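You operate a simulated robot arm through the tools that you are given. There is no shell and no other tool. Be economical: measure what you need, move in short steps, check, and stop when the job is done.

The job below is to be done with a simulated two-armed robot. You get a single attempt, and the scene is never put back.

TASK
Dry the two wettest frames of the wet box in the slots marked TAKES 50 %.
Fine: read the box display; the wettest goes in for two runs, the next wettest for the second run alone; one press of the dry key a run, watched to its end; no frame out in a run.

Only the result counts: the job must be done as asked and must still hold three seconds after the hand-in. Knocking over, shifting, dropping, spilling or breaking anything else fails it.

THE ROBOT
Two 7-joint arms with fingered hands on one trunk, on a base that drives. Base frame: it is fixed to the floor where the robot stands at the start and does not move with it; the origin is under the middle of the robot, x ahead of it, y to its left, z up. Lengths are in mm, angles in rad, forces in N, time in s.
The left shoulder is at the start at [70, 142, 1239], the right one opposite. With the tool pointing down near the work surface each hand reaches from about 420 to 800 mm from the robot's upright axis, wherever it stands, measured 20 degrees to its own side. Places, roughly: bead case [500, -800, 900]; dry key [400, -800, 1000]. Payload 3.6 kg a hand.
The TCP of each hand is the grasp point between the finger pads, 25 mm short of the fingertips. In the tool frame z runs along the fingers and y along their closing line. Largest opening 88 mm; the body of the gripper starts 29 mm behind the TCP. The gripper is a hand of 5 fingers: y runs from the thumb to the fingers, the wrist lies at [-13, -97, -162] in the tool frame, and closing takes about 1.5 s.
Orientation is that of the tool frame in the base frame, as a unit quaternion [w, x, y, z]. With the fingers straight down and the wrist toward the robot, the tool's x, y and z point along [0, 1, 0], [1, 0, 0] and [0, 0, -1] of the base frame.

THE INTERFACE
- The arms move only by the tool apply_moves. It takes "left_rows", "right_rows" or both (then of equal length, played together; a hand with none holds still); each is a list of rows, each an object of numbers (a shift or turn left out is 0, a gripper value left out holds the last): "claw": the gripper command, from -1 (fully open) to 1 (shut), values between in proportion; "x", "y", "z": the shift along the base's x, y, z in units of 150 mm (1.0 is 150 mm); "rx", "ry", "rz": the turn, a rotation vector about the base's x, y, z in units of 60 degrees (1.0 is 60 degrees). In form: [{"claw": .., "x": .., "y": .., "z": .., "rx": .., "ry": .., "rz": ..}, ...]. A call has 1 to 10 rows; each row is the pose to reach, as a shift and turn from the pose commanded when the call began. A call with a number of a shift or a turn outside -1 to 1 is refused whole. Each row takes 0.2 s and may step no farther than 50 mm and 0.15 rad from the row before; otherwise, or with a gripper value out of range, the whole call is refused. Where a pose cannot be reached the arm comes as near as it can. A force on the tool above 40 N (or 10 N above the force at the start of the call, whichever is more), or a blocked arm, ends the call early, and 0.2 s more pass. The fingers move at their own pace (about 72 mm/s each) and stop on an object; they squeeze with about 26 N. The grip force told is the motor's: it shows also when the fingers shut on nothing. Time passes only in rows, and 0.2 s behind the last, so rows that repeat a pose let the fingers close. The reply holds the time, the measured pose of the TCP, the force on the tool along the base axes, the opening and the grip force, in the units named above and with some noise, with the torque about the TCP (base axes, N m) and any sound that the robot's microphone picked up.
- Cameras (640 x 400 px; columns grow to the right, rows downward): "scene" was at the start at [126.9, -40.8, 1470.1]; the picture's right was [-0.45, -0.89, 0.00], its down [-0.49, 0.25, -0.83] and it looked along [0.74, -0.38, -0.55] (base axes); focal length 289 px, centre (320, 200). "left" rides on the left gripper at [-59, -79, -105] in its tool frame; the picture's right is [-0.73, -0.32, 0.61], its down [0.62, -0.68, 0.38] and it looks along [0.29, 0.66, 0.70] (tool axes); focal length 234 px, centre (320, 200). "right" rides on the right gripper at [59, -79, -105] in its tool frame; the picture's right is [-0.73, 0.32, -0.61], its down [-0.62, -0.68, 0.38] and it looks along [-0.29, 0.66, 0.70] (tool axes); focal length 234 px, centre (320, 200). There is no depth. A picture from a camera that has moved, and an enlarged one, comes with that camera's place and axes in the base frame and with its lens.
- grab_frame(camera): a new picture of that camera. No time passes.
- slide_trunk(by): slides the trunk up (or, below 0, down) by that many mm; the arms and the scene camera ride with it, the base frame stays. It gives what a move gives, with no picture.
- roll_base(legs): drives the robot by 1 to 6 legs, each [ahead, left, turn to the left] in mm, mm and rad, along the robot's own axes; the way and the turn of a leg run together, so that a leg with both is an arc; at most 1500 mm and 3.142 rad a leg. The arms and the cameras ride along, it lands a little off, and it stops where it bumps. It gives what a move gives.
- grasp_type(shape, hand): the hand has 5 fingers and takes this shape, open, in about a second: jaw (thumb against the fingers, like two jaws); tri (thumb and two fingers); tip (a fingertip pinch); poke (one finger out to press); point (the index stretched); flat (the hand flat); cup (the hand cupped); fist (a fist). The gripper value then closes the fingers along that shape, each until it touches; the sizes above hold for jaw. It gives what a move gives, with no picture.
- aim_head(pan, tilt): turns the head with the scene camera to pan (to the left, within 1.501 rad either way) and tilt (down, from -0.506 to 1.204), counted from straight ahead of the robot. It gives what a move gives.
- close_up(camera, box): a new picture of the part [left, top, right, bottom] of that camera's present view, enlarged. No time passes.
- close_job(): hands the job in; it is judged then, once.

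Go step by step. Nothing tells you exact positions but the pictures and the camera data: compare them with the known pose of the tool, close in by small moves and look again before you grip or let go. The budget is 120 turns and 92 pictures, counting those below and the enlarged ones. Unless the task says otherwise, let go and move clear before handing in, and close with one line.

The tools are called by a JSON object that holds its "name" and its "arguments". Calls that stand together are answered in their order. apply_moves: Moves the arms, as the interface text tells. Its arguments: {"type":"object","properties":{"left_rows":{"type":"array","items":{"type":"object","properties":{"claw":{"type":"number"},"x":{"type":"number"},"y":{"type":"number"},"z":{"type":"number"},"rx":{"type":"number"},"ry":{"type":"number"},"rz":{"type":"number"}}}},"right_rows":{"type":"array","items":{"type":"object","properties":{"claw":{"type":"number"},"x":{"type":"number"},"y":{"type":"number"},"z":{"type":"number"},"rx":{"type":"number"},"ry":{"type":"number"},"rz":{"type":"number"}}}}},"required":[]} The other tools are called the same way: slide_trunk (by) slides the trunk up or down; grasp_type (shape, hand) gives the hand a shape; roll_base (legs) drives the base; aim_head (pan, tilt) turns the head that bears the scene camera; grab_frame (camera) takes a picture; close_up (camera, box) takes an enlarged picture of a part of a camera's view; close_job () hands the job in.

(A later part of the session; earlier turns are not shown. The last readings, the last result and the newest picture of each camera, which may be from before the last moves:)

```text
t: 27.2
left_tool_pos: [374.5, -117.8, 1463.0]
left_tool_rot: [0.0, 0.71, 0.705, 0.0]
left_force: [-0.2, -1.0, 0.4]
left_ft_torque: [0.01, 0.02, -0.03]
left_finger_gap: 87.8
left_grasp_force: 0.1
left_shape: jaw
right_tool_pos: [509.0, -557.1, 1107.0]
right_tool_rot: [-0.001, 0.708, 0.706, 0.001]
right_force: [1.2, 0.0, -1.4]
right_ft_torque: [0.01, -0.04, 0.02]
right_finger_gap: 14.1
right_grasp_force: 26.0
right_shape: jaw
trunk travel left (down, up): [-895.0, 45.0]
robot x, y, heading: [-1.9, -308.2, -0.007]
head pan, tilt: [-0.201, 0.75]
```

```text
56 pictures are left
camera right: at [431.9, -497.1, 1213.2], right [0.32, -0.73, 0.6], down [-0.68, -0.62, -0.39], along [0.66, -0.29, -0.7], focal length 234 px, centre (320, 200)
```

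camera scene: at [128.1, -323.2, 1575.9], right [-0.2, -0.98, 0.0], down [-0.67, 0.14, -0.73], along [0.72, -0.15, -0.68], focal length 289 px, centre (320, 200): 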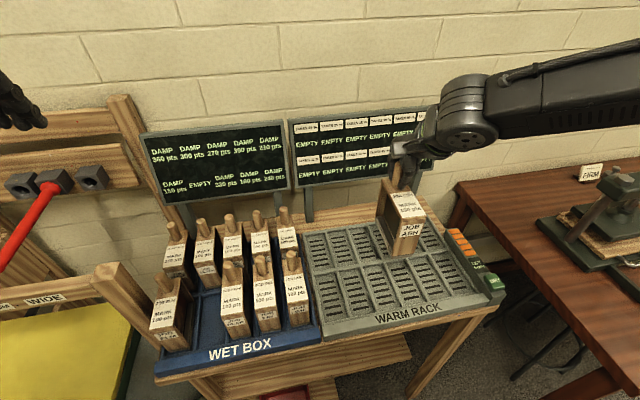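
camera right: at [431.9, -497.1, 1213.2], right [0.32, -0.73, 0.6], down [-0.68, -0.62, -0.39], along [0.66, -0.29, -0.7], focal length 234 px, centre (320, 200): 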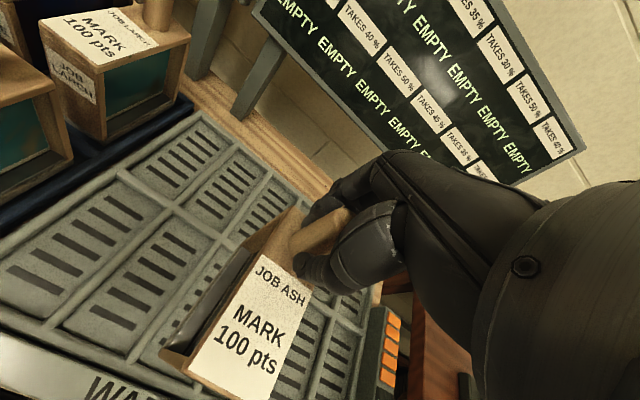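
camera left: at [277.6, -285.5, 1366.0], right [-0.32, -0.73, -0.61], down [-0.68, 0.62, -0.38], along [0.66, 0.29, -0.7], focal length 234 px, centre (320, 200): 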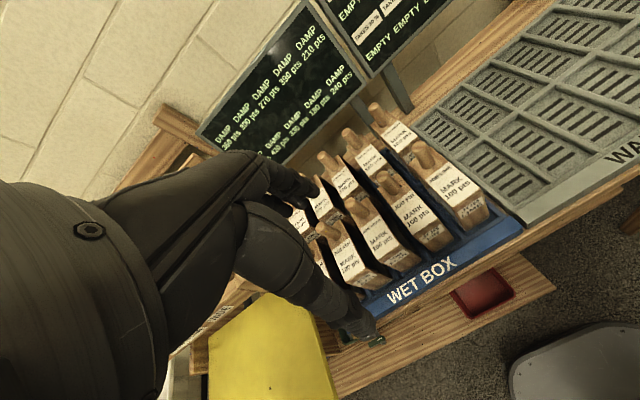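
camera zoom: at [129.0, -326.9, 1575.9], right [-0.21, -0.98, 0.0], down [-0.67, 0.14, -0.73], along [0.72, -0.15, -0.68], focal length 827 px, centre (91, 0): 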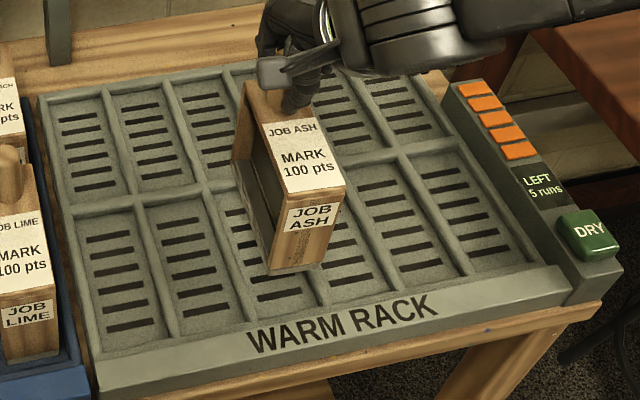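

The frame reads about 3 mm too far right of the slot's middle. I correct by 3 mm and lower in guarded steps.

{"name": "apply_moves", "arguments": {"right_rows": [{"y": 0.02}, {"y": 0.02, "z": -0.1}, {"y": 0.02, "z": -0.18}]}}

{"name": "close_up", "arguments": {"camera": "scene", "box": [320, 220, 460, 320]}}

{"name": "close_up", "arguments": {"camera": "right", "box": [60, 180, 400, 400]}}

```text
t: 28.0
left_tool_pos: [374.5, -117.2, 1463.7]
left_tool_rot: [0.001, 0.709, 0.705, 0.0]
left_force: [-0.4, 0.0, 0.6]
left_ft_torque: [-0.02, 0.0, 0.02]
left_finger_gap: 87.8
left_grasp_force: 0.1
left_shape: jaw
right_tool_pos: [511.1, -552.7, 1078.0]
right_tool_rot: [-0.001, 0.708, 0.706, 0.001]
right_force: [-0.2, 0.0, -2.2]
right_ft_torque: [-0.01, -0.01, -0.02]
right_finger_gap: 14.1
right_grasp_force: 26.2
right_shape: jaw
trunk travel left (down, up): [-895.0, 45.0]
robot x, y, heading: [-1.6, -308.8, -0.003]
head pan, tilt: [-0.201, 0.75]
```

```text
4.00 times, centred on (390, 270) of scene
camera zoom: at [128.7, -326.1, 1575.9], right [-0.21, -0.98, 0.0], down [-0.67, 0.14, -0.73], along [0.72, -0.15, -0.68], focal length 1158 px, centre (40, -80)
```

zoom: 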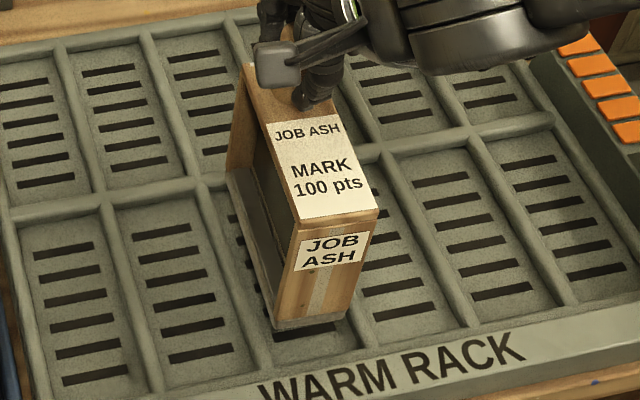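

```text
1.82 times, centred on (230, 290) of right
camera zoom: at [433.1, -493.3, 1185.6], right [0.32, -0.73, 0.61], down [-0.68, -0.62, -0.39], along [0.66, -0.29, -0.7], focal length 426 px, centre (484, 36)
```

zoom: 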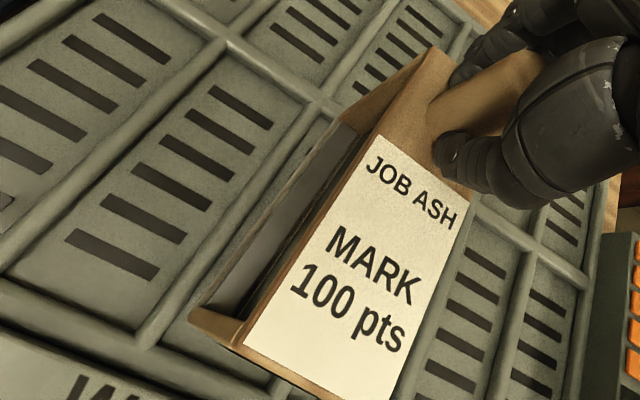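

Gaps on both sides look even. I lower the rest to the seated height.

{"name": "apply_moves", "arguments": {"right_rows": [{"z": -0.07}, {"z": -0.13}, {"z": -0.185}]}}

{"name": "close_up", "arguments": {"camera": "scene", "box": [320, 220, 460, 320]}}

```text
t: 28.8
left_tool_pos: [374.4, -114.8, 1463.3]
left_tool_rot: [0.0, 0.709, 0.705, -0.001]
left_force: [0.4, -0.1, -0.5]
left_ft_torque: [0.0, 0.0, -0.02]
left_finger_gap: 87.6
left_grasp_force: 0.1
left_shape: jaw
right_tool_pos: [508.8, -552.5, 1053.4]
right_tool_rot: [-0.001, 0.708, 0.706, 0.001]
right_force: [-0.2, -0.9, -1.4]
right_ft_torque: [-0.02, 0.0, 0.03]
right_finger_gap: 14.1
right_grasp_force: 25.6
right_shape: jaw
trunk travel left (down, up): [-895.0, 45.0]
robot x, y, heading: [-2.9, -309.0, -0.004]
head pan, tilt: [-0.201, 0.75]
```

```text
4.00 times, centred on (390, 270) of scene
camera zoom: at [128.3, -325.3, 1575.9], right [-0.2, -0.98, 0.0], down [-0.67, 0.14, -0.73], along [0.72, -0.15, -0.68], focal length 1158 px, centre (40, -80)
```

zoom: 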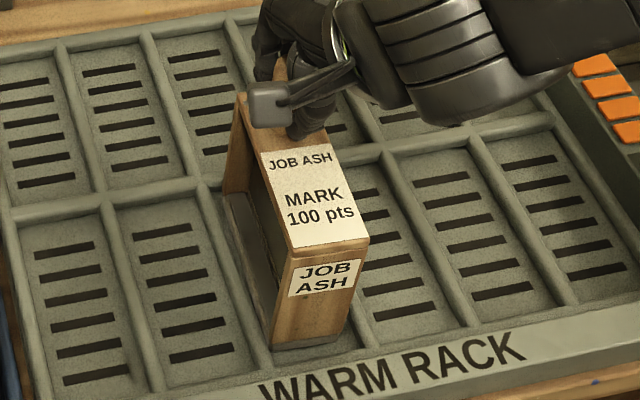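

It's in the slot, nearly down. I lower a few mm more watching the force.

{"name": "apply_moves", "arguments": {"right_rows": [{"z": -0.01}, {"z": -0.02}, {"z": -0.02}]}}

```text
t: 29.6
left_tool_pos: [374.1, -117.3, 1464.1]
left_tool_rot: [-0.001, 0.71, 0.704, 0.001]
left_force: [0.0, 0.0, 0.5]
left_ft_torque: [0.01, 0.0, -0.03]
left_finger_gap: 87.7
left_grasp_force: 0.0
left_shape: jaw
right_tool_pos: [508.2, -551.9, 1049.4]
right_tool_rot: [0.001, 0.709, 0.706, 0.001]
right_force: [-0.2, 0.2, 1.4]
right_ft_torque: [-0.01, -0.06, 0.0]
right_finger_gap: 14.1
right_grasp_force: 26.3
right_shape: jaw
trunk travel left (down, up): [-895.0, 45.0]
robot x, y, heading: [-2.5, -307.3, -0.007]
head pan, tilt: [-0.201, 0.75]
```

The force flipped: it rests on the floor of the slot. I let go and rise.

{"name": "apply_moves", "arguments": {"right_rows": [{"claw": -0.3}, {"claw": -0.3}, {"claw": -0.3}, {"claw": -1}, {"claw": -1}, {"claw": -1}, {"claw": -1}]}}

{"name": "apply_moves", "arguments": {"right_rows": [{"z": 0.2}, {"z": 0.5}, {"z": 0.8}, {"z": 1.0}]}}

{"name": "grab_frame", "arguments": {"camera": "scene"}}

```text
t: 31.2
left_tool_pos: [374.2, -116.3, 1463.5]
left_tool_rot: [0.0, 0.71, 0.704, 0.001]
left_force: [-0.1, -0.1, 0.1]
left_ft_torque: [-0.03, -0.02, 0.02]
left_finger_gap: 87.8
left_grasp_force: 0.0
left_shape: jaw
right_tool_pos: [508.9, -552.8, 1049.5]
right_tool_rot: [0.0, 0.708, 0.706, 0.001]
right_force: [0.2, 1.3, -0.3]
right_ft_torque: [0.03, 0.03, 0.0]
right_finger_gap: 87.5
right_grasp_force: 0.0
right_shape: jaw
trunk travel left (down, up): [-895.0, 45.0]
robot x, y, heading: [-2.2, -307.1, -0.002]
head pan, tilt: [-0.201, 0.75]
```

```text
t: 32.2
left_tool_pos: [374.7, -115.2, 1462.4]
left_tool_rot: [0.0, 0.709, 0.705, 0.0]
left_force: [0.5, 0.3, -0.2]
left_ft_torque: [-0.01, 0.0, 0.01]
left_finger_gap: 87.9
left_grasp_force: 0.2
left_shape: jaw
right_tool_pos: [506.1, -553.4, 1200.3]
right_tool_rot: [0.0, 0.708, 0.706, 0.001]
right_force: [-0.3, 0.0, 0.2]
right_ft_torque: [-0.02, 0.0, -0.03]
right_finger_gap: 87.5
right_grasp_force: 0.0
right_shape: jaw
trunk travel left (down, up): [-895.0, 45.0]
robot x, y, heading: [-3.3, -308.3, -0.004]
head pan, tilt: [-0.201, 0.75]
```

```text
52 pictures are left
camera scene: at [127.2, -325.5, 1576.0], right [-0.2, -0.98, 0.0], down [-0.67, 0.14, -0.73], along [0.72, -0.15, -0.68], focal length 289 px, centre (320, 200)
```

scene: 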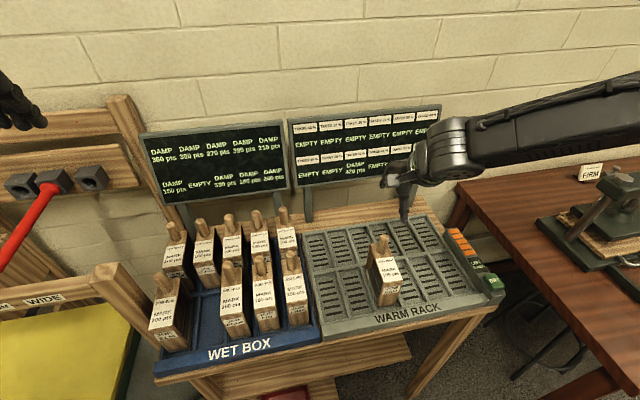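

The rack display now shows 420 pts in the front third slot. Next the dry key: I drive 110 mm right, shape the hand to poke at height and look.

{"name": "grasp_type", "arguments": {"shape": "poke", "hand": "right"}}

{"name": "roll_base", "arguments": {"legs": [[0, -110, 0]]}}

{"name": "apply_moves", "arguments": {"right_rows": [{"y": -0.25, "x": -0.15}, {"y": -0.5, "x": -0.3}, {"y": -0.75, "x": -0.45}, {"y": -0.9, "x": -0.6}, {"y": -0.9, "x": -0.7}]}}

{"name": "grab_frame", "arguments": {"camera": "right"}}

{"name": "grab_frame", "arguments": {"camera": "scene"}}

```text
t: 33.1
left_tool_pos: [374.4, -116.1, 1463.0]
left_tool_rot: [0.0, 0.71, 0.704, 0.001]
left_force: [-0.1, -0.1, -0.1]
left_ft_torque: [0.03, 0.01, -0.02]
left_finger_gap: 87.8
left_grasp_force: 0.1
left_shape: jaw
right_tool_pos: [509.5, -553.3, 1200.9]
right_tool_rot: [-0.001, 0.708, 0.706, 0.0]
right_force: [-0.2, 0.0, 0.3]
right_ft_torque: [0.02, 0.02, 0.02]
right_finger_gap: 0.1
right_grasp_force: 0.0
right_shape: poke
trunk travel left (down, up): [-895.0, 45.0]
robot x, y, heading: [-2.7, -310.0, -0.009]
head pan, tilt: [-0.201, 0.75]
```

```text
t: 34.3
left_tool_pos: [373.3, -221.9, 1464.1]
left_tool_rot: [0.002, 0.709, 0.705, -0.002]
left_force: [-0.5, -0.2, 0.7]
left_ft_torque: [-0.03, 0.0, 0.0]
left_finger_gap: 87.8
left_grasp_force: 0.1
left_shape: jaw
right_tool_pos: [506.6, -660.4, 1200.9]
right_tool_rot: [0.001, 0.709, 0.706, -0.001]
right_force: [0.0, 0.4, -0.1]
right_ft_torque: [-0.07, 0.0, -0.06]
right_finger_gap: 0.0
right_grasp_force: 0.0
right_shape: poke
trunk travel left (down, up): [-895.0, 45.0]
robot x, y, heading: [-5.1, -422.1, -0.004]
head pan, tilt: [-0.201, 0.75]
```

```text
t: 35.5
left_tool_pos: [372.4, -226.3, 1463.2]
left_tool_rot: [0.001, 0.709, 0.706, -0.001]
left_force: [1.0, 0.2, -0.5]
left_ft_torque: [0.0, -0.01, 0.03]
left_finger_gap: 87.8
left_grasp_force: 0.0
left_shape: jaw
right_tool_pos: [401.9, -796.7, 1201.9]
right_tool_rot: [0.0, 0.708, 0.707, 0.001]
right_force: [0.3, 0.0, 0.3]
right_ft_torque: [0.01, -0.01, 0.01]
right_finger_gap: 0.0
right_grasp_force: 0.0
right_shape: poke
trunk travel left (down, up): [-895.0, 45.0]
robot x, y, heading: [-0.4, -425.8, -0.006]
head pan, tilt: [-0.201, 0.75]
```

```text
51 pictures are left
camera right: at [325.2, -737.8, 1308.5], right [0.32, -0.73, 0.61], down [-0.68, -0.62, -0.38], along [0.66, -0.29, -0.7], focal length 234 px, centre (320, 200)
```

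right: 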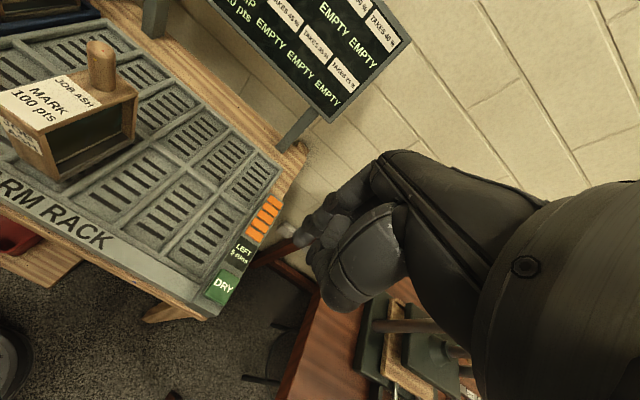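

```text
50 pictures are left
camera scene: at [126.4, -435.0, 1576.0], right [-0.2, -0.98, 0.0], down [-0.67, 0.14, -0.73], along [0.72, -0.15, -0.68], focal length 289 px, centre (320, 200)
```

scene: 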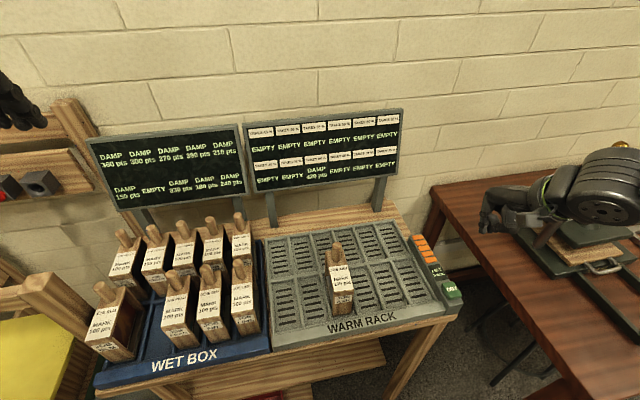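

The poke fingertip is right under the TCP (25 mm). Key top is about [404, -801, 975]; I descend above it and look.

{"name": "apply_moves", "arguments": {"right_rows": [{"z": -0.3, "y": -0.02, "x": 0.01}, {"z": -0.6, "y": -0.03, "x": 0.01}, {"z": -0.9, "y": -0.03, "x": 0.01}]}}

{"name": "grab_frame", "arguments": {"camera": "right"}}

{"name": "close_up", "arguments": {"camera": "scene", "box": [380, 210, 520, 320]}}

```text
t: 36.3
left_tool_pos: [372.6, -229.4, 1464.0]
left_tool_rot: [0.0, 0.709, 0.705, 0.0]
left_force: [-0.2, -0.4, -0.5]
left_ft_torque: [-0.01, -0.02, 0.01]
left_finger_gap: 87.7
left_grasp_force: 0.1
left_shape: jaw
right_tool_pos: [405.6, -805.4, 1062.3]
right_tool_rot: [-0.001, 0.708, 0.707, 0.002]
right_force: [-0.1, 0.5, -0.3]
right_ft_torque: [-0.03, 0.02, 0.03]
right_finger_gap: 0.0
right_grasp_force: 0.1
right_shape: poke
trunk travel left (down, up): [-895.0, 45.0]
robot x, y, heading: [-2.6, -420.1, -0.004]
head pan, tilt: [-0.201, 0.75]
```

```text
49 pictures are left
camera right: at [327.9, -745.7, 1169.8], right [0.32, -0.73, 0.61], down [-0.68, -0.62, -0.39], along [0.66, -0.29, -0.7], focal length 234 px, centre (320, 200)
```

right: 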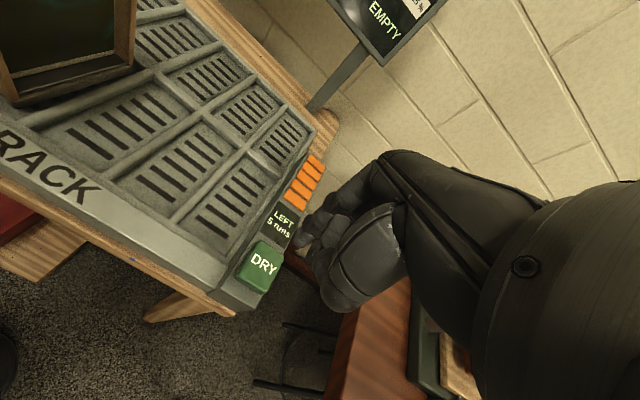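

```text
3.64 times, centred on (450, 265) of scene
camera zoom: at [127.7, -438.3, 1576.0], right [-0.2, -0.98, 0.0], down [-0.67, 0.14, -0.73], along [0.72, -0.15, -0.68], focal length 1052 px, centre (-153, -36)
```

zoom: 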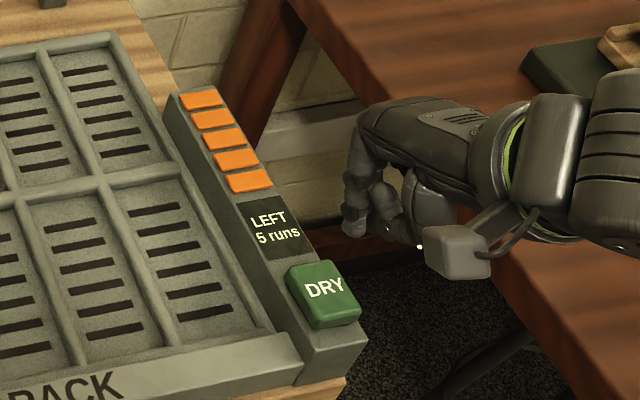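

Finger lines up with the key (x 404, y -801, top ≈976). I go down to just above it.

{"name": "apply_moves", "arguments": {"right_rows": [{"z": -0.15, "y": 0.02, "x": -0.01}, {"z": -0.3, "y": 0.02, "x": -0.01}, {"z": -0.36, "y": 0.02, "x": -0.01}]}}

{"name": "close_up", "arguments": {"camera": "scene", "box": [380, 210, 520, 320]}}

{"name": "close_up", "arguments": {"camera": "right", "box": [200, 180, 400, 320]}}

```text
t: 37.1
left_tool_pos: [373.8, -227.9, 1463.7]
left_tool_rot: [0.0, 0.709, 0.705, -0.001]
left_force: [-0.9, 0.1, -0.8]
left_ft_torque: [0.01, 0.01, 0.0]
left_finger_gap: 87.6
left_grasp_force: 0.1
left_shape: jaw
right_tool_pos: [402.9, -801.8, 1011.1]
right_tool_rot: [-0.001, 0.708, 0.706, 0.0]
right_force: [0.0, -0.3, 0.0]
right_ft_torque: [0.0, 0.01, -0.02]
right_finger_gap: 0.0
right_grasp_force: 0.0
right_shape: poke
trunk travel left (down, up): [-895.0, 45.0]
robot x, y, heading: [0.0, -423.9, -0.005]
head pan, tilt: [-0.201, 0.75]
```

```text
3.64 times, centred on (450, 265) of scene
camera zoom: at [127.2, -438.0, 1576.0], right [-0.2, -0.98, 0.0], down [-0.67, 0.14, -0.73], along [0.72, -0.15, -0.68], focal length 1052 px, centre (-153, -36)
```

zoom: 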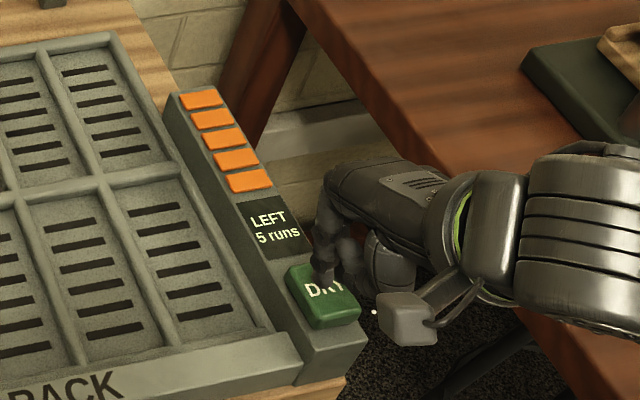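

```text
2.86 times, centred on (300, 250) of right
camera zoom: at [325.9, -742.2, 1117.5], right [0.32, -0.73, 0.61], down [-0.68, -0.62, -0.39], along [0.66, -0.29, -0.7], focal length 669 px, centre (377, 57)
```

zoom: 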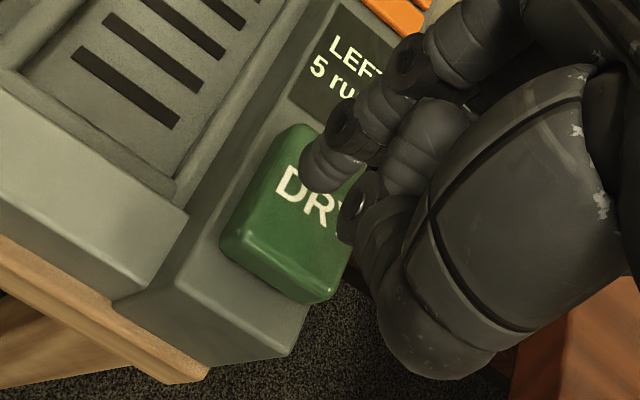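

The fingertip is just over the key. I press in small steps.

{"name": "apply_moves", "arguments": {"right_rows": [{"x": -0.03}, {"x": -0.03, "z": -0.02}, {"x": -0.03, "z": -0.04}, {"x": -0.03, "z": -0.06}]}}

```text
t: 38.1
left_tool_pos: [373.0, -227.7, 1463.6]
left_tool_rot: [0.001, 0.71, 0.704, 0.0]
left_force: [-0.1, -0.4, -0.2]
left_ft_torque: [-0.01, -0.02, 0.0]
left_finger_gap: 87.8
left_grasp_force: 0.1
left_shape: jaw
right_tool_pos: [398.2, -802.6, 1003.1]
right_tool_rot: [0.0, 0.708, 0.706, 0.001]
right_force: [-0.1, -0.4, -0.4]
right_ft_torque: [0.04, 0.02, 0.02]
right_finger_gap: 0.0
right_grasp_force: 0.0
right_shape: poke
trunk travel left (down, up): [-895.0, 45.0]
robot x, y, heading: [-4.8, -420.4, -0.007]
head pan, tilt: [-0.201, 0.75]
```

No contact yet; I continue down slowly.

{"name": "apply_moves", "arguments": {"right_rows": [{"z": -0.02}, {"z": -0.04}]}}

```text
t: 38.7
left_tool_pos: [372.8, -227.7, 1463.7]
left_tool_rot: [0.0, 0.709, 0.705, -0.001]
left_force: [0.0, -0.5, -0.2]
left_ft_torque: [-0.02, 0.0, -0.01]
left_finger_gap: 88.2
left_grasp_force: 0.1
left_shape: jaw
right_tool_pos: [399.8, -802.6, 997.1]
right_tool_rot: [0.0, 0.708, 0.706, 0.001]
right_force: [0.8, -0.1, -0.1]
right_ft_torque: [-0.03, 0.03, 0.03]
right_finger_gap: 0.0
right_grasp_force: 0.0
right_shape: poke
trunk travel left (down, up): [-895.0, 45.0]
robot x, y, heading: [-0.8, -418.4, -0.003]
head pan, tilt: [-0.201, 0.75]
```

{"name": "apply_moves", "arguments": {"right_rows": [{"z": -0.02}, {"z": -0.04}]}}

{"name": "close_up", "arguments": {"camera": "right", "box": [200, 180, 400, 320]}}

```text
t: 39.3
left_tool_pos: [373.6, -228.4, 1463.7]
left_tool_rot: [0.001, 0.709, 0.705, -0.001]
left_force: [0.2, 0.5, -0.1]
left_ft_torque: [0.01, -0.04, -0.01]
left_finger_gap: 87.7
left_grasp_force: 0.0
left_shape: jaw
right_tool_pos: [398.8, -800.8, 990.4]
right_tool_rot: [-0.001, 0.708, 0.706, 0.001]
right_force: [1.0, -0.1, 2.0]
right_ft_torque: [-0.04, -0.03, 0.01]
right_finger_gap: 0.0
right_grasp_force: 0.1
right_shape: poke
trunk travel left (down, up): [-895.0, 45.0]
robot x, y, heading: [-3.7, -420.3, -0.007]
head pan, tilt: [-0.201, 0.75]
```

```text
2.86 times, centred on (300, 250) of right
camera zoom: at [321.3, -742.1, 1097.3], right [0.32, -0.73, 0.61], down [-0.68, -0.62, -0.39], along [0.66, -0.29, -0.7], focal length 669 px, centre (377, 57)
```

zoom: 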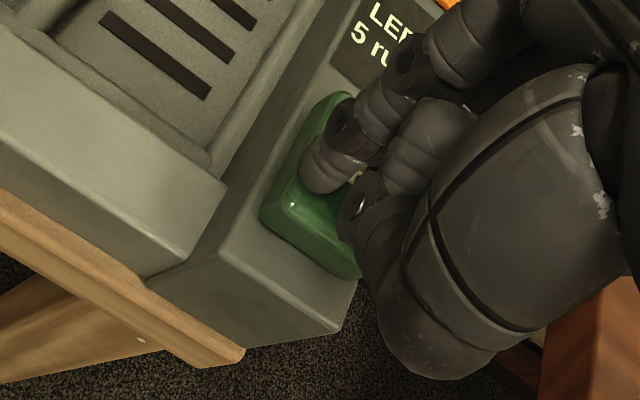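

Contact begins (2 N). I press a little further.

{"name": "apply_moves", "arguments": {"right_rows": [{"z": -0.015}, {"z": -0.03}]}}

```text
t: 39.9
left_tool_pos: [372.4, -227.5, 1463.9]
left_tool_rot: [0.0, 0.709, 0.705, 0.0]
left_force: [-0.2, 0.6, 0.2]
left_ft_torque: [0.0, 0.03, 0.01]
left_finger_gap: 87.5
left_grasp_force: 0.1
left_shape: jaw
right_tool_pos: [398.8, -802.4, 985.7]
right_tool_rot: [0.0, 0.708, 0.706, 0.001]
right_force: [0.5, -0.6, 5.6]
right_ft_torque: [-0.06, -0.01, 0.02]
right_finger_gap: 0.0
right_grasp_force: 0.1
right_shape: poke
trunk travel left (down, up): [-895.0, 45.0]
robot x, y, heading: [0.9, -420.0, -0.005]
head pan, tilt: [-0.201, 0.75]
heard: click
```

Click heard. I release straight up and look at the run counter and displays.

{"name": "apply_moves", "arguments": {"right_rows": [{"z": 0.1}, {"z": 0.3}, {"z": 0.6}, {"z": 0.9}]}}

{"name": "close_up", "arguments": {"camera": "scene", "box": [230, 100, 490, 320]}}

```text
t: 40.9
left_tool_pos: [372.4, -226.4, 1464.0]
left_tool_rot: [0.001, 0.709, 0.706, -0.001]
left_force: [0.7, 0.5, 0.5]
left_ft_torque: [-0.01, 0.03, 0.0]
left_finger_gap: 87.7
left_grasp_force: 0.0
left_shape: jaw
right_tool_pos: [397.1, -800.0, 1123.9]
right_tool_rot: [0.0, 0.708, 0.706, 0.002]
right_force: [0.1, 0.6, -0.9]
right_ft_torque: [0.0, -0.01, 0.0]
right_finger_gap: 0.0
right_grasp_force: 0.0
right_shape: poke
trunk travel left (down, up): [-895.0, 45.0]
robot x, y, heading: [-1.8, -423.5, -0.007]
head pan, tilt: [-0.201, 0.75]
```

```text
1.82 times, centred on (360, 210) of scene
camera zoom: at [126.4, -436.6, 1576.0], right [-0.2, -0.98, 0.0], down [-0.67, 0.14, -0.73], along [0.72, -0.15, -0.68], focal length 526 px, centre (247, 182)
```

zoom: 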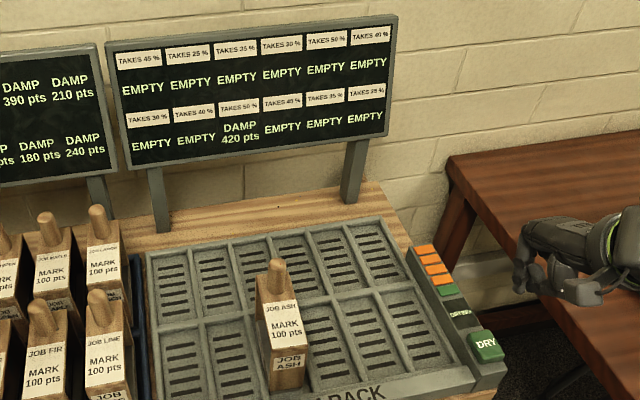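

The console says it is drying. I wait and watch.

{"name": "apply_moves", "arguments": {"right_rows": [{"z": 0}, {"z": 0}, {"z": 0}, {"z": 0}, {"z": 0}, {"z": 0}, {"z": 0}, {"z": 0}, {"z": 0}, {"z": 0}]}}

{"name": "apply_moves", "arguments": {"right_rows": [{"z": 0}, {"z": 0}, {"z": 0}, {"z": 0}, {"z": 0}, {"z": 0}, {"z": 0}, {"z": 0}, {"z": 0}, {"z": 0}]}}

{"name": "close_up", "arguments": {"camera": "scene", "box": [230, 100, 490, 320]}}

```text
t: 43.1
left_tool_pos: [373.7, -227.6, 1464.1]
left_tool_rot: [0.0, 0.709, 0.706, 0.0]
left_force: [0.3, 0.2, 0.2]
left_ft_torque: [0.0, 0.0, 0.02]
left_finger_gap: 88.0
left_grasp_force: 0.1
left_shape: jaw
right_tool_pos: [397.7, -800.5, 1122.8]
right_tool_rot: [-0.001, 0.709, 0.706, 0.0]
right_force: [-0.5, 0.0, -0.3]
right_ft_torque: [-0.01, 0.02, -0.01]
right_finger_gap: 0.0
right_grasp_force: 0.0
right_shape: poke
trunk travel left (down, up): [-895.0, 45.0]
robot x, y, heading: [-3.1, -417.7, -0.005]
head pan, tilt: [-0.201, 0.75]
```

```text
t: 45.3
left_tool_pos: [372.7, -227.6, 1464.5]
left_tool_rot: [0.001, 0.709, 0.705, -0.001]
left_force: [-0.1, -0.1, 0.2]
left_ft_torque: [-0.01, 0.0, 0.03]
left_finger_gap: 87.8
left_grasp_force: 0.0
left_shape: jaw
right_tool_pos: [397.4, -800.4, 1122.2]
right_tool_rot: [-0.001, 0.708, 0.706, 0.0]
right_force: [-0.4, 0.1, -0.3]
right_ft_torque: [-0.02, -0.03, -0.01]
right_finger_gap: 0.0
right_grasp_force: 0.0
right_shape: poke
trunk travel left (down, up): [-895.0, 45.0]
robot x, y, heading: [-0.0, -421.0, -0.006]
head pan, tilt: [-0.201, 0.75]
```

```text
1.82 times, centred on (360, 210) of scene
camera zoom: at [127.2, -437.9, 1575.9], right [-0.2, -0.98, 0.0], down [-0.67, 0.14, -0.73], along [0.72, -0.15, -0.68], focal length 526 px, centre (247, 182)
```

zoom: 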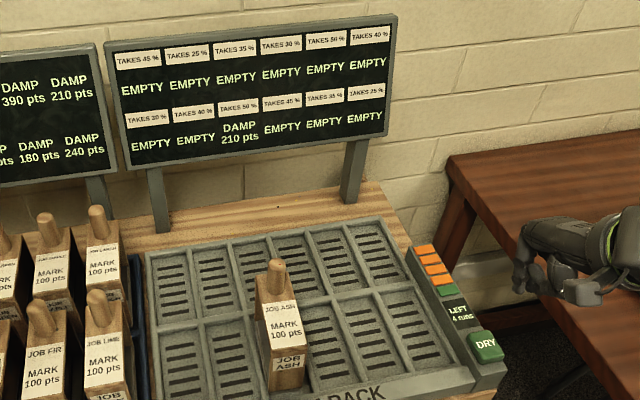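

Run 1 is over: ASH at 210 pts, 4 runs left. Now MAPLE (back row, fourth, knob ≈[650, -275]): raise, reshape to jaw, drive left 355 mm and approach.

{"name": "apply_moves", "arguments": {"right_rows": [{"z": 0.3}, {"z": 0.6}, {"z": 0.9}]}}

{"name": "grasp_type", "arguments": {"shape": "jaw", "hand": "right"}}

{"name": "roll_base", "arguments": {"legs": [[0, 355, 0]]}}

{"name": "apply_moves", "arguments": {"right_rows": [{"claw": -1, "x": 0.2, "y": 0.2}, {"x": 0.4, "y": 0.4}, {"x": 0.6, "y": 0.6}, {"x": 0.8, "y": 0.8}, {"x": 1.0, "y": 1.0}]}}

{"name": "apply_moves", "arguments": {"right_rows": [{"x": 0.2, "y": 0.05}, {"x": 0.4, "y": 0.1}, {"x": 0.6, "y": 0.13}, {"x": 0.68, "y": 0.13}]}}

{"name": "grab_frame", "arguments": {"camera": "right"}}

{"name": "grab_frame", "arguments": {"camera": "scene"}}

```text
t: 46.1
left_tool_pos: [371.7, -228.0, 1464.2]
left_tool_rot: [0.001, 0.708, 0.706, 0.0]
left_force: [0.0, -0.5, -0.8]
left_ft_torque: [0.02, -0.02, 0.01]
left_finger_gap: 87.6
left_grasp_force: 0.0
left_shape: jaw
right_tool_pos: [399.2, -801.7, 1257.0]
right_tool_rot: [0.0, 0.708, 0.707, 0.001]
right_force: [0.3, 0.2, 0.8]
right_ft_torque: [-0.01, 0.01, -0.02]
right_finger_gap: 0.1
right_grasp_force: 0.1
right_shape: poke
trunk travel left (down, up): [-895.0, 45.0]
robot x, y, heading: [-4.9, -421.7, -0.006]
head pan, tilt: [-0.201, 0.75]
```

```text
t: 47.0
left_tool_pos: [373.2, -227.8, 1463.9]
left_tool_rot: [0.001, 0.709, 0.705, -0.001]
left_force: [-0.2, 0.7, 0.2]
left_ft_torque: [0.01, -0.01, -0.04]
left_finger_gap: 87.9
left_grasp_force: 0.0
left_shape: jaw
right_tool_pos: [398.7, -801.2, 1256.1]
right_tool_rot: [-0.001, 0.708, 0.706, 0.0]
right_force: [0.6, 0.3, -0.2]
right_ft_torque: [0.01, -0.02, -0.01]
right_finger_gap: 87.8
right_grasp_force: 0.0
right_shape: jaw
trunk travel left (down, up): [-895.0, 45.0]
robot x, y, heading: [0.3, -420.0, -0.004]
head pan, tilt: [-0.201, 0.75]
```

```text
t: 49.2
left_tool_pos: [375.8, 120.2, 1463.2]
left_tool_rot: [-0.001, 0.709, 0.705, 0.0]
left_force: [0.1, -0.6, -0.5]
left_ft_torque: [0.03, -0.01, -0.01]
left_finger_gap: 87.9
left_grasp_force: 0.1
left_shape: jaw
right_tool_pos: [400.3, -452.4, 1256.3]
right_tool_rot: [-0.002, 0.709, 0.705, 0.003]
right_force: [-0.2, 0.7, -0.2]
right_ft_torque: [0.01, -0.03, -0.02]
right_finger_gap: 88.0
right_grasp_force: 0.1
right_shape: jaw
trunk travel left (down, up): [-895.0, 45.0]
robot x, y, heading: [0.6, -66.7, -0.004]
head pan, tilt: [-0.201, 0.75]
```

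```text
t: 50.4
left_tool_pos: [378.7, 123.3, 1462.7]
left_tool_rot: [-0.001, 0.709, 0.705, -0.002]
left_force: [0.8, 0.1, 0.3]
left_ft_torque: [-0.03, 0.02, 0.01]
left_finger_gap: 87.8
left_grasp_force: 0.0
left_shape: jaw
right_tool_pos: [552.3, -298.7, 1255.1]
right_tool_rot: [-0.001, 0.709, 0.705, 0.001]
right_force: [1.1, -0.4, -0.1]
right_ft_torque: [0.0, 0.04, -0.02]
right_finger_gap: 87.9
right_grasp_force: 0.1
right_shape: jaw
trunk travel left (down, up): [-895.0, 45.0]
robot x, y, heading: [-2.0, -69.3, -0.008]
head pan, tilt: [-0.201, 0.75]
```

```text
t: 51.4
left_tool_pos: [375.8, 122.1, 1464.5]
left_tool_rot: [0.0, 0.71, 0.705, 0.0]
left_force: [-0.2, -0.2, 0.4]
left_ft_torque: [0.0, 0.01, 0.02]
left_finger_gap: 87.7
left_grasp_force: 0.1
left_shape: jaw
right_tool_pos: [651.9, -281.5, 1256.3]
right_tool_rot: [-0.001, 0.708, 0.706, 0.001]
right_force: [-0.4, 0.1, 0.6]
right_ft_torque: [0.0, -0.01, 0.0]
right_finger_gap: 87.8
right_grasp_force: 0.0
right_shape: jaw
trunk travel left (down, up): [-895.0, 45.0]
robot x, y, heading: [-0.5, -68.3, -0.008]
head pan, tilt: [-0.201, 0.75]
```

```text
42 pictures are left
camera right: at [575.5, -222.9, 1363.2], right [0.32, -0.73, 0.61], down [-0.68, -0.62, -0.39], along [0.66, -0.29, -0.7], focal length 234 px, centre (320, 200)
```

right: 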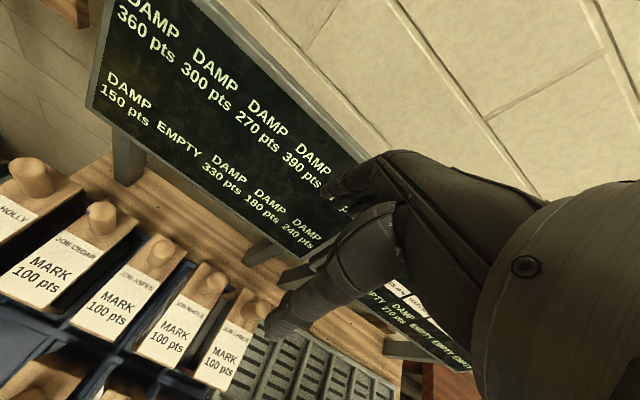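

```text
41 pictures are left
camera scene: at [129.2, -87.3, 1576.0], right [-0.21, -0.98, 0.0], down [-0.67, 0.14, -0.73], along [0.72, -0.15, -0.68], focal length 289 px, centre (320, 200)
```

scene: 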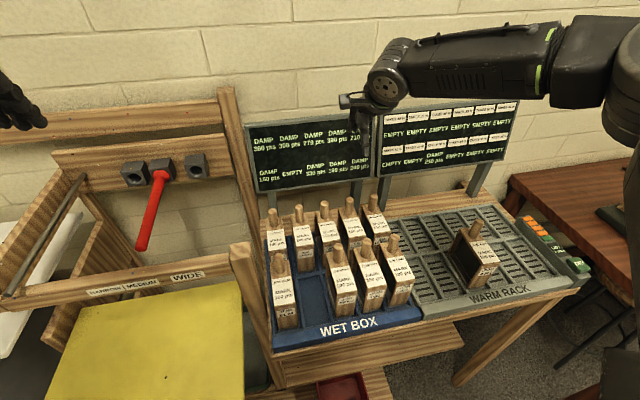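

MAPLE's knob comes out at about [647, -270]. I shift over it, go down part way, and look.

{"name": "apply_moves", "arguments": {"right_rows": [{"x": -0.03, "y": 0.075}, {"x": -0.03, "y": 0.075, "z": -0.3}, {"x": -0.03, "y": 0.075, "z": -0.6}, {"x": -0.03, "y": 0.075, "z": -0.9}, {"x": -0.03, "y": 0.075, "z": -1.0}]}}

{"name": "grab_frame", "arguments": {"camera": "right"}}

{"name": "close_up", "arguments": {"camera": "scene", "box": [260, 140, 440, 280]}}

```text
t: 52.6
left_tool_pos: [376.0, 122.5, 1463.4]
left_tool_rot: [0.001, 0.709, 0.705, 0.0]
left_force: [-0.6, -0.5, -0.6]
left_ft_torque: [-0.04, 0.03, -0.01]
left_finger_gap: 87.8
left_grasp_force: 0.1
left_shape: jaw
right_tool_pos: [627.1, -284.6, 1129.3]
right_tool_rot: [-0.001, 0.708, 0.706, 0.002]
right_force: [0.2, 0.4, 0.4]
right_ft_torque: [0.03, 0.0, 0.01]
right_finger_gap: 87.8
right_grasp_force: 0.1
right_shape: jaw
right hand out of reach, approached as far as the arm can: row 3, 4, 5
trunk travel left (down, up): [-895.0, 45.0]
robot x, y, heading: [1.7, -67.2, -0.004]
head pan, tilt: [-0.201, 0.75]
```

```text
40 pictures are left
camera right: at [548.6, -225.3, 1234.8], right [0.32, -0.73, 0.61], down [-0.68, -0.62, -0.39], along [0.66, -0.29, -0.7], focal length 234 px, centre (320, 200)
```

right: 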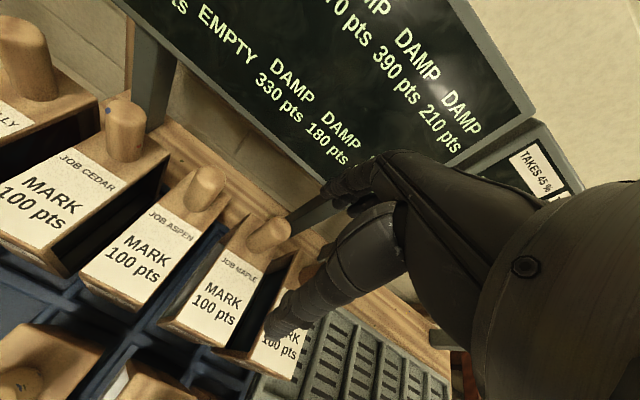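

```text
2.86 times, centred on (350, 210) of scene
camera zoom: at [129.1, -86.5, 1576.0], right [-0.21, -0.98, 0.0], down [-0.67, 0.14, -0.73], along [0.72, -0.15, -0.68], focal length 827 px, centre (234, 171)
```

zoom: 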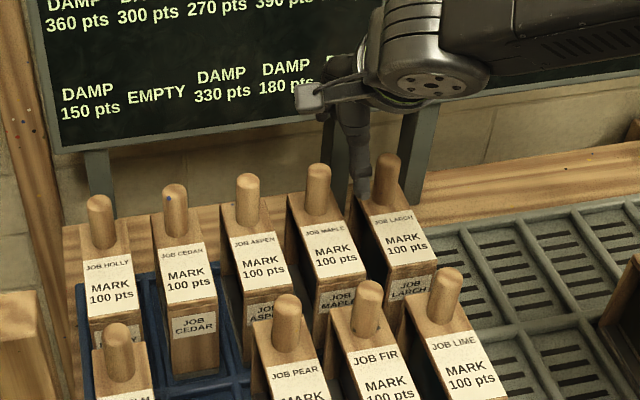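

The arm again needs the target further to its own side. I raise, drive left 130 mm more, and re-centre over MAPLE.

{"name": "apply_moves", "arguments": {"right_rows": [{"z": 0.3}, {"z": 0.6}, {"z": 0.8}]}}

{"name": "roll_base", "arguments": {"legs": [[0, 130, 0]]}}

{"name": "apply_moves", "arguments": {"right_rows": [{"y": -0.3}, {"y": -0.6}, {"y": -0.78, "x": 0.1}]}}

```text
t: 53.4
left_tool_pos: [375.5, 124.5, 1463.7]
left_tool_rot: [0.0, 0.71, 0.704, -0.001]
left_force: [-0.8, 0.5, -0.7]
left_ft_torque: [-0.03, -0.01, -0.04]
left_finger_gap: 87.8
left_grasp_force: 0.1
left_shape: jaw
right_tool_pos: [626.2, -287.4, 1246.4]
right_tool_rot: [0.0, 0.709, 0.706, 0.001]
right_force: [0.3, -0.2, 0.0]
right_ft_torque: [-0.02, 0.01, -0.04]
right_finger_gap: 88.0
right_grasp_force: 0.1
right_shape: jaw
trunk travel left (down, up): [-895.0, 45.0]
robot x, y, heading: [1.6, -68.5, -0.005]
head pan, tilt: [-0.201, 0.75]
```

```text
t: 54.7
left_tool_pos: [378.2, 246.6, 1464.2]
left_tool_rot: [0.0, 0.71, 0.704, 0.001]
left_force: [-0.1, -0.1, -0.6]
left_ft_torque: [0.0, -0.06, 0.0]
left_finger_gap: 88.1
left_grasp_force: 0.1
left_shape: jaw
right_tool_pos: [627.1, -164.8, 1246.4]
right_tool_rot: [-0.001, 0.709, 0.705, 0.001]
right_force: [0.6, -0.4, -1.1]
right_ft_torque: [-0.02, 0.01, -0.02]
right_finger_gap: 87.9
right_grasp_force: 0.0
right_shape: jaw
trunk travel left (down, up): [-895.0, 45.0]
robot x, y, heading: [1.1, 60.9, -0.002]
head pan, tilt: [-0.201, 0.75]
```

```text
t: 55.5
left_tool_pos: [377.9, 252.0, 1463.2]
left_tool_rot: [0.001, 0.71, 0.704, -0.001]
left_force: [0.8, -0.3, 0.4]
left_ft_torque: [0.01, 0.01, 0.01]
left_finger_gap: 87.6
left_grasp_force: 0.1
left_shape: jaw
right_tool_pos: [643.1, -276.7, 1247.9]
right_tool_rot: [-0.001, 0.709, 0.705, 0.0]
right_force: [0.8, 0.4, 0.6]
right_ft_torque: [-0.01, 0.02, 0.0]
right_finger_gap: 87.8
right_grasp_force: 0.1
right_shape: jaw
trunk travel left (down, up): [-895.0, 45.0]
robot x, y, heading: [0.6, 58.3, -0.011]
head pan, tilt: [-0.201, 0.75]
```

{"name": "apply_moves", "arguments": {"right_rows": [{"x": 0.02, "y": 0.035}, {"x": 0.02, "y": 0.035, "z": -0.3}, {"x": 0.02, "y": 0.035, "z": -0.6}, {"x": 0.02, "y": 0.035, "z": -0.9}]}}

{"name": "grab_frame", "arguments": {"camera": "right"}}

{"name": "close_up", "arguments": {"camera": "scene", "box": [300, 140, 500, 280]}}

```text
t: 56.5
left_tool_pos: [377.4, 249.6, 1464.2]
left_tool_rot: [0.0, 0.71, 0.704, 0.0]
left_force: [-0.3, 0.1, 0.2]
left_ft_torque: [-0.04, 0.01, -0.03]
left_finger_gap: 87.8
left_grasp_force: 0.1
left_shape: jaw
right_tool_pos: [647.4, -272.0, 1112.1]
right_tool_rot: [-0.001, 0.709, 0.705, 0.003]
right_force: [-0.2, 0.8, 0.0]
right_ft_torque: [0.0, 0.0, 0.02]
right_finger_gap: 88.0
right_grasp_force: 0.0
right_shape: jaw
trunk travel left (down, up): [-895.0, 45.0]
robot x, y, heading: [1.2, 58.3, -0.016]
head pan, tilt: [-0.201, 0.75]
```

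```text
38 pictures are left
camera right: at [569.0, -212.6, 1217.5], right [0.32, -0.73, 0.61], down [-0.68, -0.62, -0.39], along [0.66, -0.29, -0.7], focal length 234 px, centre (320, 200)
```

right: 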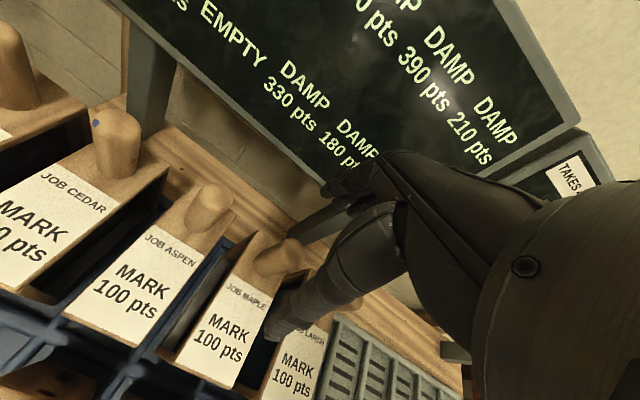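

```text
2.86 times, centred on (400, 210) of scene
camera zoom: at [130.9, 40.8, 1575.9], right [-0.21, -0.98, 0.0], down [-0.67, 0.14, -0.73], along [0.72, -0.15, -0.68], focal length 827 px, centre (91, 171)
```

zoom: 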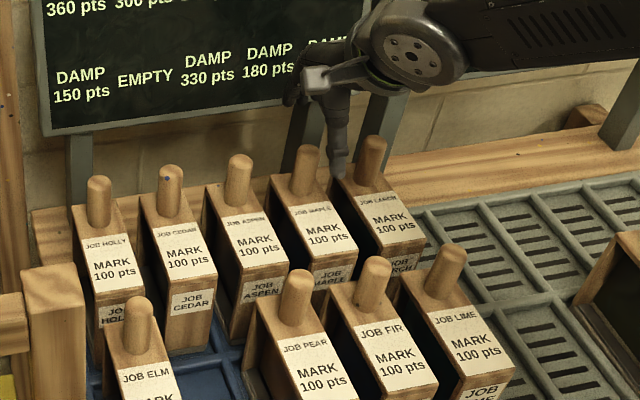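

MAPLE's knob is between the fingers (≈[648, -271]). I go down to grip height.

{"name": "apply_moves", "arguments": {"right_rows": [{"z": -0.15, "x": 0.007}, {"z": -0.3, "x": 0.007}, {"z": -0.42, "x": 0.007}]}}

{"name": "grab_frame", "arguments": {"camera": "right"}}

```text
t: 57.3
left_tool_pos: [375.5, 250.1, 1465.5]
left_tool_rot: [0.0, 0.71, 0.704, 0.001]
left_force: [0.5, -0.1, -0.1]
left_ft_torque: [0.02, -0.02, 0.0]
left_finger_gap: 87.6
left_grasp_force: 0.0
left_shape: jaw
right_tool_pos: [624.1, -276.2, 1071.7]
right_tool_rot: [0.0, 0.709, 0.705, 0.001]
right_force: [0.5, 0.3, -0.2]
right_ft_torque: [-0.03, -0.02, -0.02]
right_finger_gap: 87.8
right_grasp_force: 0.0
right_shape: jaw
right hand out of reach, approached as far as the arm can: row 1, 2, 3
trunk travel left (down, up): [-895.0, 45.0]
robot x, y, heading: [1.0, 60.1, -0.009]
head pan, tilt: [-0.201, 0.75]
```

```text
36 pictures are left
camera right: at [546.6, -217.0, 1178.5], right [0.32, -0.73, 0.61], down [-0.68, -0.62, -0.39], along [0.66, -0.29, -0.7], focal length 234 px, centre (320, 200)
```

right: 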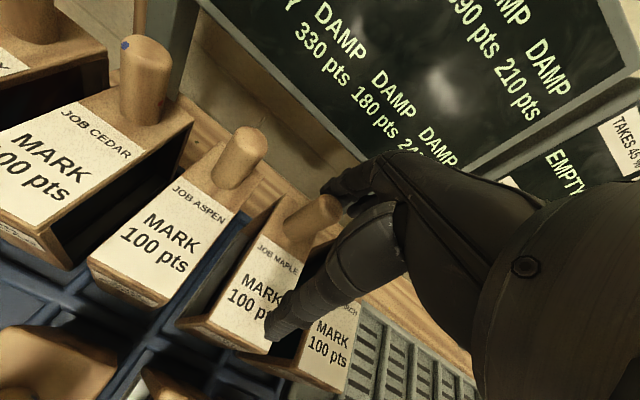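

The arm runs out of reach at this trunk height. I rise, lower the trunk by 120 mm so the shoulder is level with the wrist, and re-centre.

{"name": "apply_moves", "arguments": {"right_rows": [{"z": 0.3}, {"z": 0.6}, {"z": 0.9}, {"z": 1.0}]}}

{"name": "slide_trunk", "arguments": {"by": -110}}

{"name": "apply_moves", "arguments": {"right_rows": [{"x": 0.1, "y": 0.03}, {"x": 0.16, "y": 0.03}, {"x": 0.16, "y": 0.03}]}}

```text
t: 58.3
left_tool_pos: [377.1, 250.9, 1463.7]
left_tool_rot: [0.001, 0.71, 0.704, 0.0]
left_force: [-0.4, 0.1, -0.1]
left_ft_torque: [0.0, 0.0, 0.0]
left_finger_gap: 87.7
left_grasp_force: 0.0
left_shape: jaw
right_tool_pos: [623.2, -274.8, 1221.5]
right_tool_rot: [-0.001, 0.709, 0.705, 0.001]
right_force: [-0.1, -0.2, -0.9]
right_ft_torque: [0.0, 0.03, 0.04]
right_finger_gap: 87.8
right_grasp_force: 0.1
right_shape: jaw
trunk travel left (down, up): [-895.0, 45.0]
robot x, y, heading: [3.8, 59.3, -0.008]
head pan, tilt: [-0.201, 0.75]
```

```text
t: 59.7
left_tool_pos: [377.0, 249.2, 1354.2]
left_tool_rot: [0.0, 0.71, 0.704, 0.001]
left_force: [-0.6, -0.6, 0.6]
left_ft_torque: [-0.02, 0.02, -0.01]
left_finger_gap: 87.9
left_grasp_force: 0.1
left_shape: jaw
right_tool_pos: [623.1, -274.1, 1110.6]
right_tool_rot: [-0.001, 0.709, 0.705, 0.001]
right_force: [0.2, 0.7, -0.3]
right_ft_torque: [0.02, -0.03, -0.01]
right_finger_gap: 87.9
right_grasp_force: 0.1
right_shape: jaw
trunk travel left (down, up): [-785.0, 155.0]
robot x, y, heading: [2.1, 60.6, -0.014]
head pan, tilt: [-0.201, 0.75]
```

```text
t: 60.5
left_tool_pos: [375.9, 250.1, 1354.9]
left_tool_rot: [0.001, 0.71, 0.704, 0.0]
left_force: [0.1, 0.0, -0.7]
left_ft_torque: [-0.01, 0.01, 0.01]
left_finger_gap: 88.0
left_grasp_force: 0.0
left_shape: jaw
right_tool_pos: [646.0, -270.4, 1112.2]
right_tool_rot: [0.0, 0.71, 0.704, 0.001]
right_force: [-0.4, -0.3, -1.1]
right_ft_torque: [0.0, -0.03, 0.01]
right_finger_gap: 88.0
right_grasp_force: 0.0
right_shape: jaw
trunk travel left (down, up): [-785.0, 155.0]
robot x, y, heading: [2.1, 55.6, -0.004]
head pan, tilt: [-0.201, 0.75]
```

Now the descent again, in two parts.

{"name": "apply_moves", "arguments": {"right_rows": [{"z": -0.1, "x": 0.007}, {"z": -0.2, "x": 0.007}]}}

{"name": "apply_moves", "arguments": {"right_rows": [{"z": -0.1}, {"z": -0.215}]}}

{"name": "grab_frame", "arguments": {"camera": "right"}}

```text
t: 61.1
left_tool_pos: [377.1, 251.5, 1354.4]
left_tool_rot: [-0.001, 0.71, 0.704, 0.0]
left_force: [0.0, 0.4, 0.0]
left_ft_torque: [-0.01, 0.0, 0.01]
left_finger_gap: 87.9
left_grasp_force: 0.0
left_shape: jaw
right_tool_pos: [648.8, -271.5, 1079.7]
right_tool_rot: [0.0, 0.709, 0.705, 0.002]
right_force: [-1.0, 0.2, 0.6]
right_ft_torque: [-0.02, 0.0, 0.01]
right_finger_gap: 87.8
right_grasp_force: 0.2
right_shape: jaw
trunk travel left (down, up): [-785.0, 155.0]
robot x, y, heading: [6.9, 56.2, -0.015]
head pan, tilt: [-0.201, 0.75]
```

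```text
t: 61.7
left_tool_pos: [377.6, 250.4, 1353.6]
left_tool_rot: [0.0, 0.71, 0.704, 0.001]
left_force: [-0.3, -0.1, 0.4]
left_ft_torque: [0.0, -0.02, -0.02]
left_finger_gap: 88.0
left_grasp_force: 0.2
left_shape: jaw
right_tool_pos: [648.2, -272.5, 1048.8]
right_tool_rot: [0.0, 0.709, 0.705, 0.0]
right_force: [-0.3, -0.4, -0.7]
right_ft_torque: [0.01, 0.02, -0.03]
right_finger_gap: 87.9
right_grasp_force: 0.1
right_shape: jaw
trunk travel left (down, up): [-785.0, 155.0]
robot x, y, heading: [3.0, 58.5, -0.011]
head pan, tilt: [-0.201, 0.75]
```

```text
35 pictures are left
camera right: at [570.8, -212.7, 1155.4], right [0.32, -0.73, 0.61], down [-0.68, -0.62, -0.39], along [0.66, -0.29, -0.7], focal length 234 px, centre (320, 200)
```

right: 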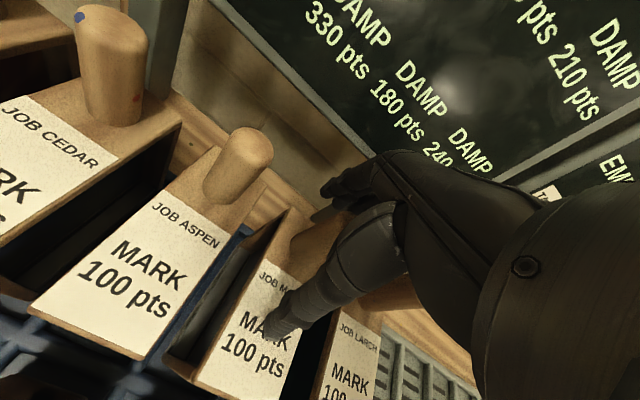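

Same picture as with ASH at gripping. I close on the knob and lift a little.

{"name": "apply_moves", "arguments": {"right_rows": [{"claw": 1}, {"claw": 1}, {"claw": 1}, {"claw": 1}, {"claw": 1}, {"claw": 1}, {"claw": 1}, {"claw": 1}, {"claw": 1}]}}

{"name": "apply_moves", "arguments": {"right_rows": [{"z": 0.1}, {"z": 0.25}, {"z": 0.4}]}}

{"name": "grab_frame", "arguments": {"camera": "right"}}

```text
t: 63.7
left_tool_pos: [376.0, 251.1, 1353.3]
left_tool_rot: [0.0, 0.711, 0.704, 0.0]
left_force: [0.0, 0.3, 0.0]
left_ft_torque: [0.02, -0.01, -0.01]
left_finger_gap: 87.7
left_grasp_force: 0.1
left_shape: jaw
right_tool_pos: [648.2, -271.8, 1048.9]
right_tool_rot: [0.0, 0.709, 0.705, 0.001]
right_force: [0.2, -0.1, -0.9]
right_ft_torque: [0.01, -0.09, 0.02]
right_finger_gap: 15.2
right_grasp_force: 25.8
right_shape: jaw
trunk travel left (down, up): [-785.0, 155.0]
robot x, y, heading: [-0.9, 55.7, -0.007]
head pan, tilt: [-0.201, 0.75]
```

```text
t: 64.5
left_tool_pos: [376.5, 250.0, 1354.2]
left_tool_rot: [0.0, 0.71, 0.704, 0.0]
left_force: [-0.5, -0.8, -0.2]
left_ft_torque: [-0.01, 0.02, 0.0]
left_finger_gap: 87.6
left_grasp_force: 0.0
left_shape: jaw
right_tool_pos: [648.3, -271.2, 1109.3]
right_tool_rot: [-0.001, 0.709, 0.705, 0.001]
right_force: [0.7, -0.7, -1.4]
right_ft_torque: [0.01, -0.03, -0.04]
right_finger_gap: 14.9
right_grasp_force: 25.5
right_shape: jaw
trunk travel left (down, up): [-785.0, 155.0]
robot x, y, heading: [1.9, 59.0, -0.011]
head pan, tilt: [-0.201, 0.75]
```

```text
34 pictures are left
camera right: at [571.3, -211.1, 1215.7], right [0.32, -0.73, 0.61], down [-0.68, -0.62, -0.38], along [0.66, -0.29, -0.7], focal length 234 px, centre (320, 200)
```

right: 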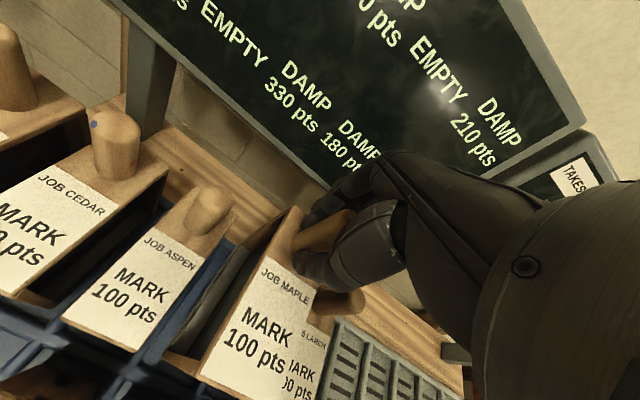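

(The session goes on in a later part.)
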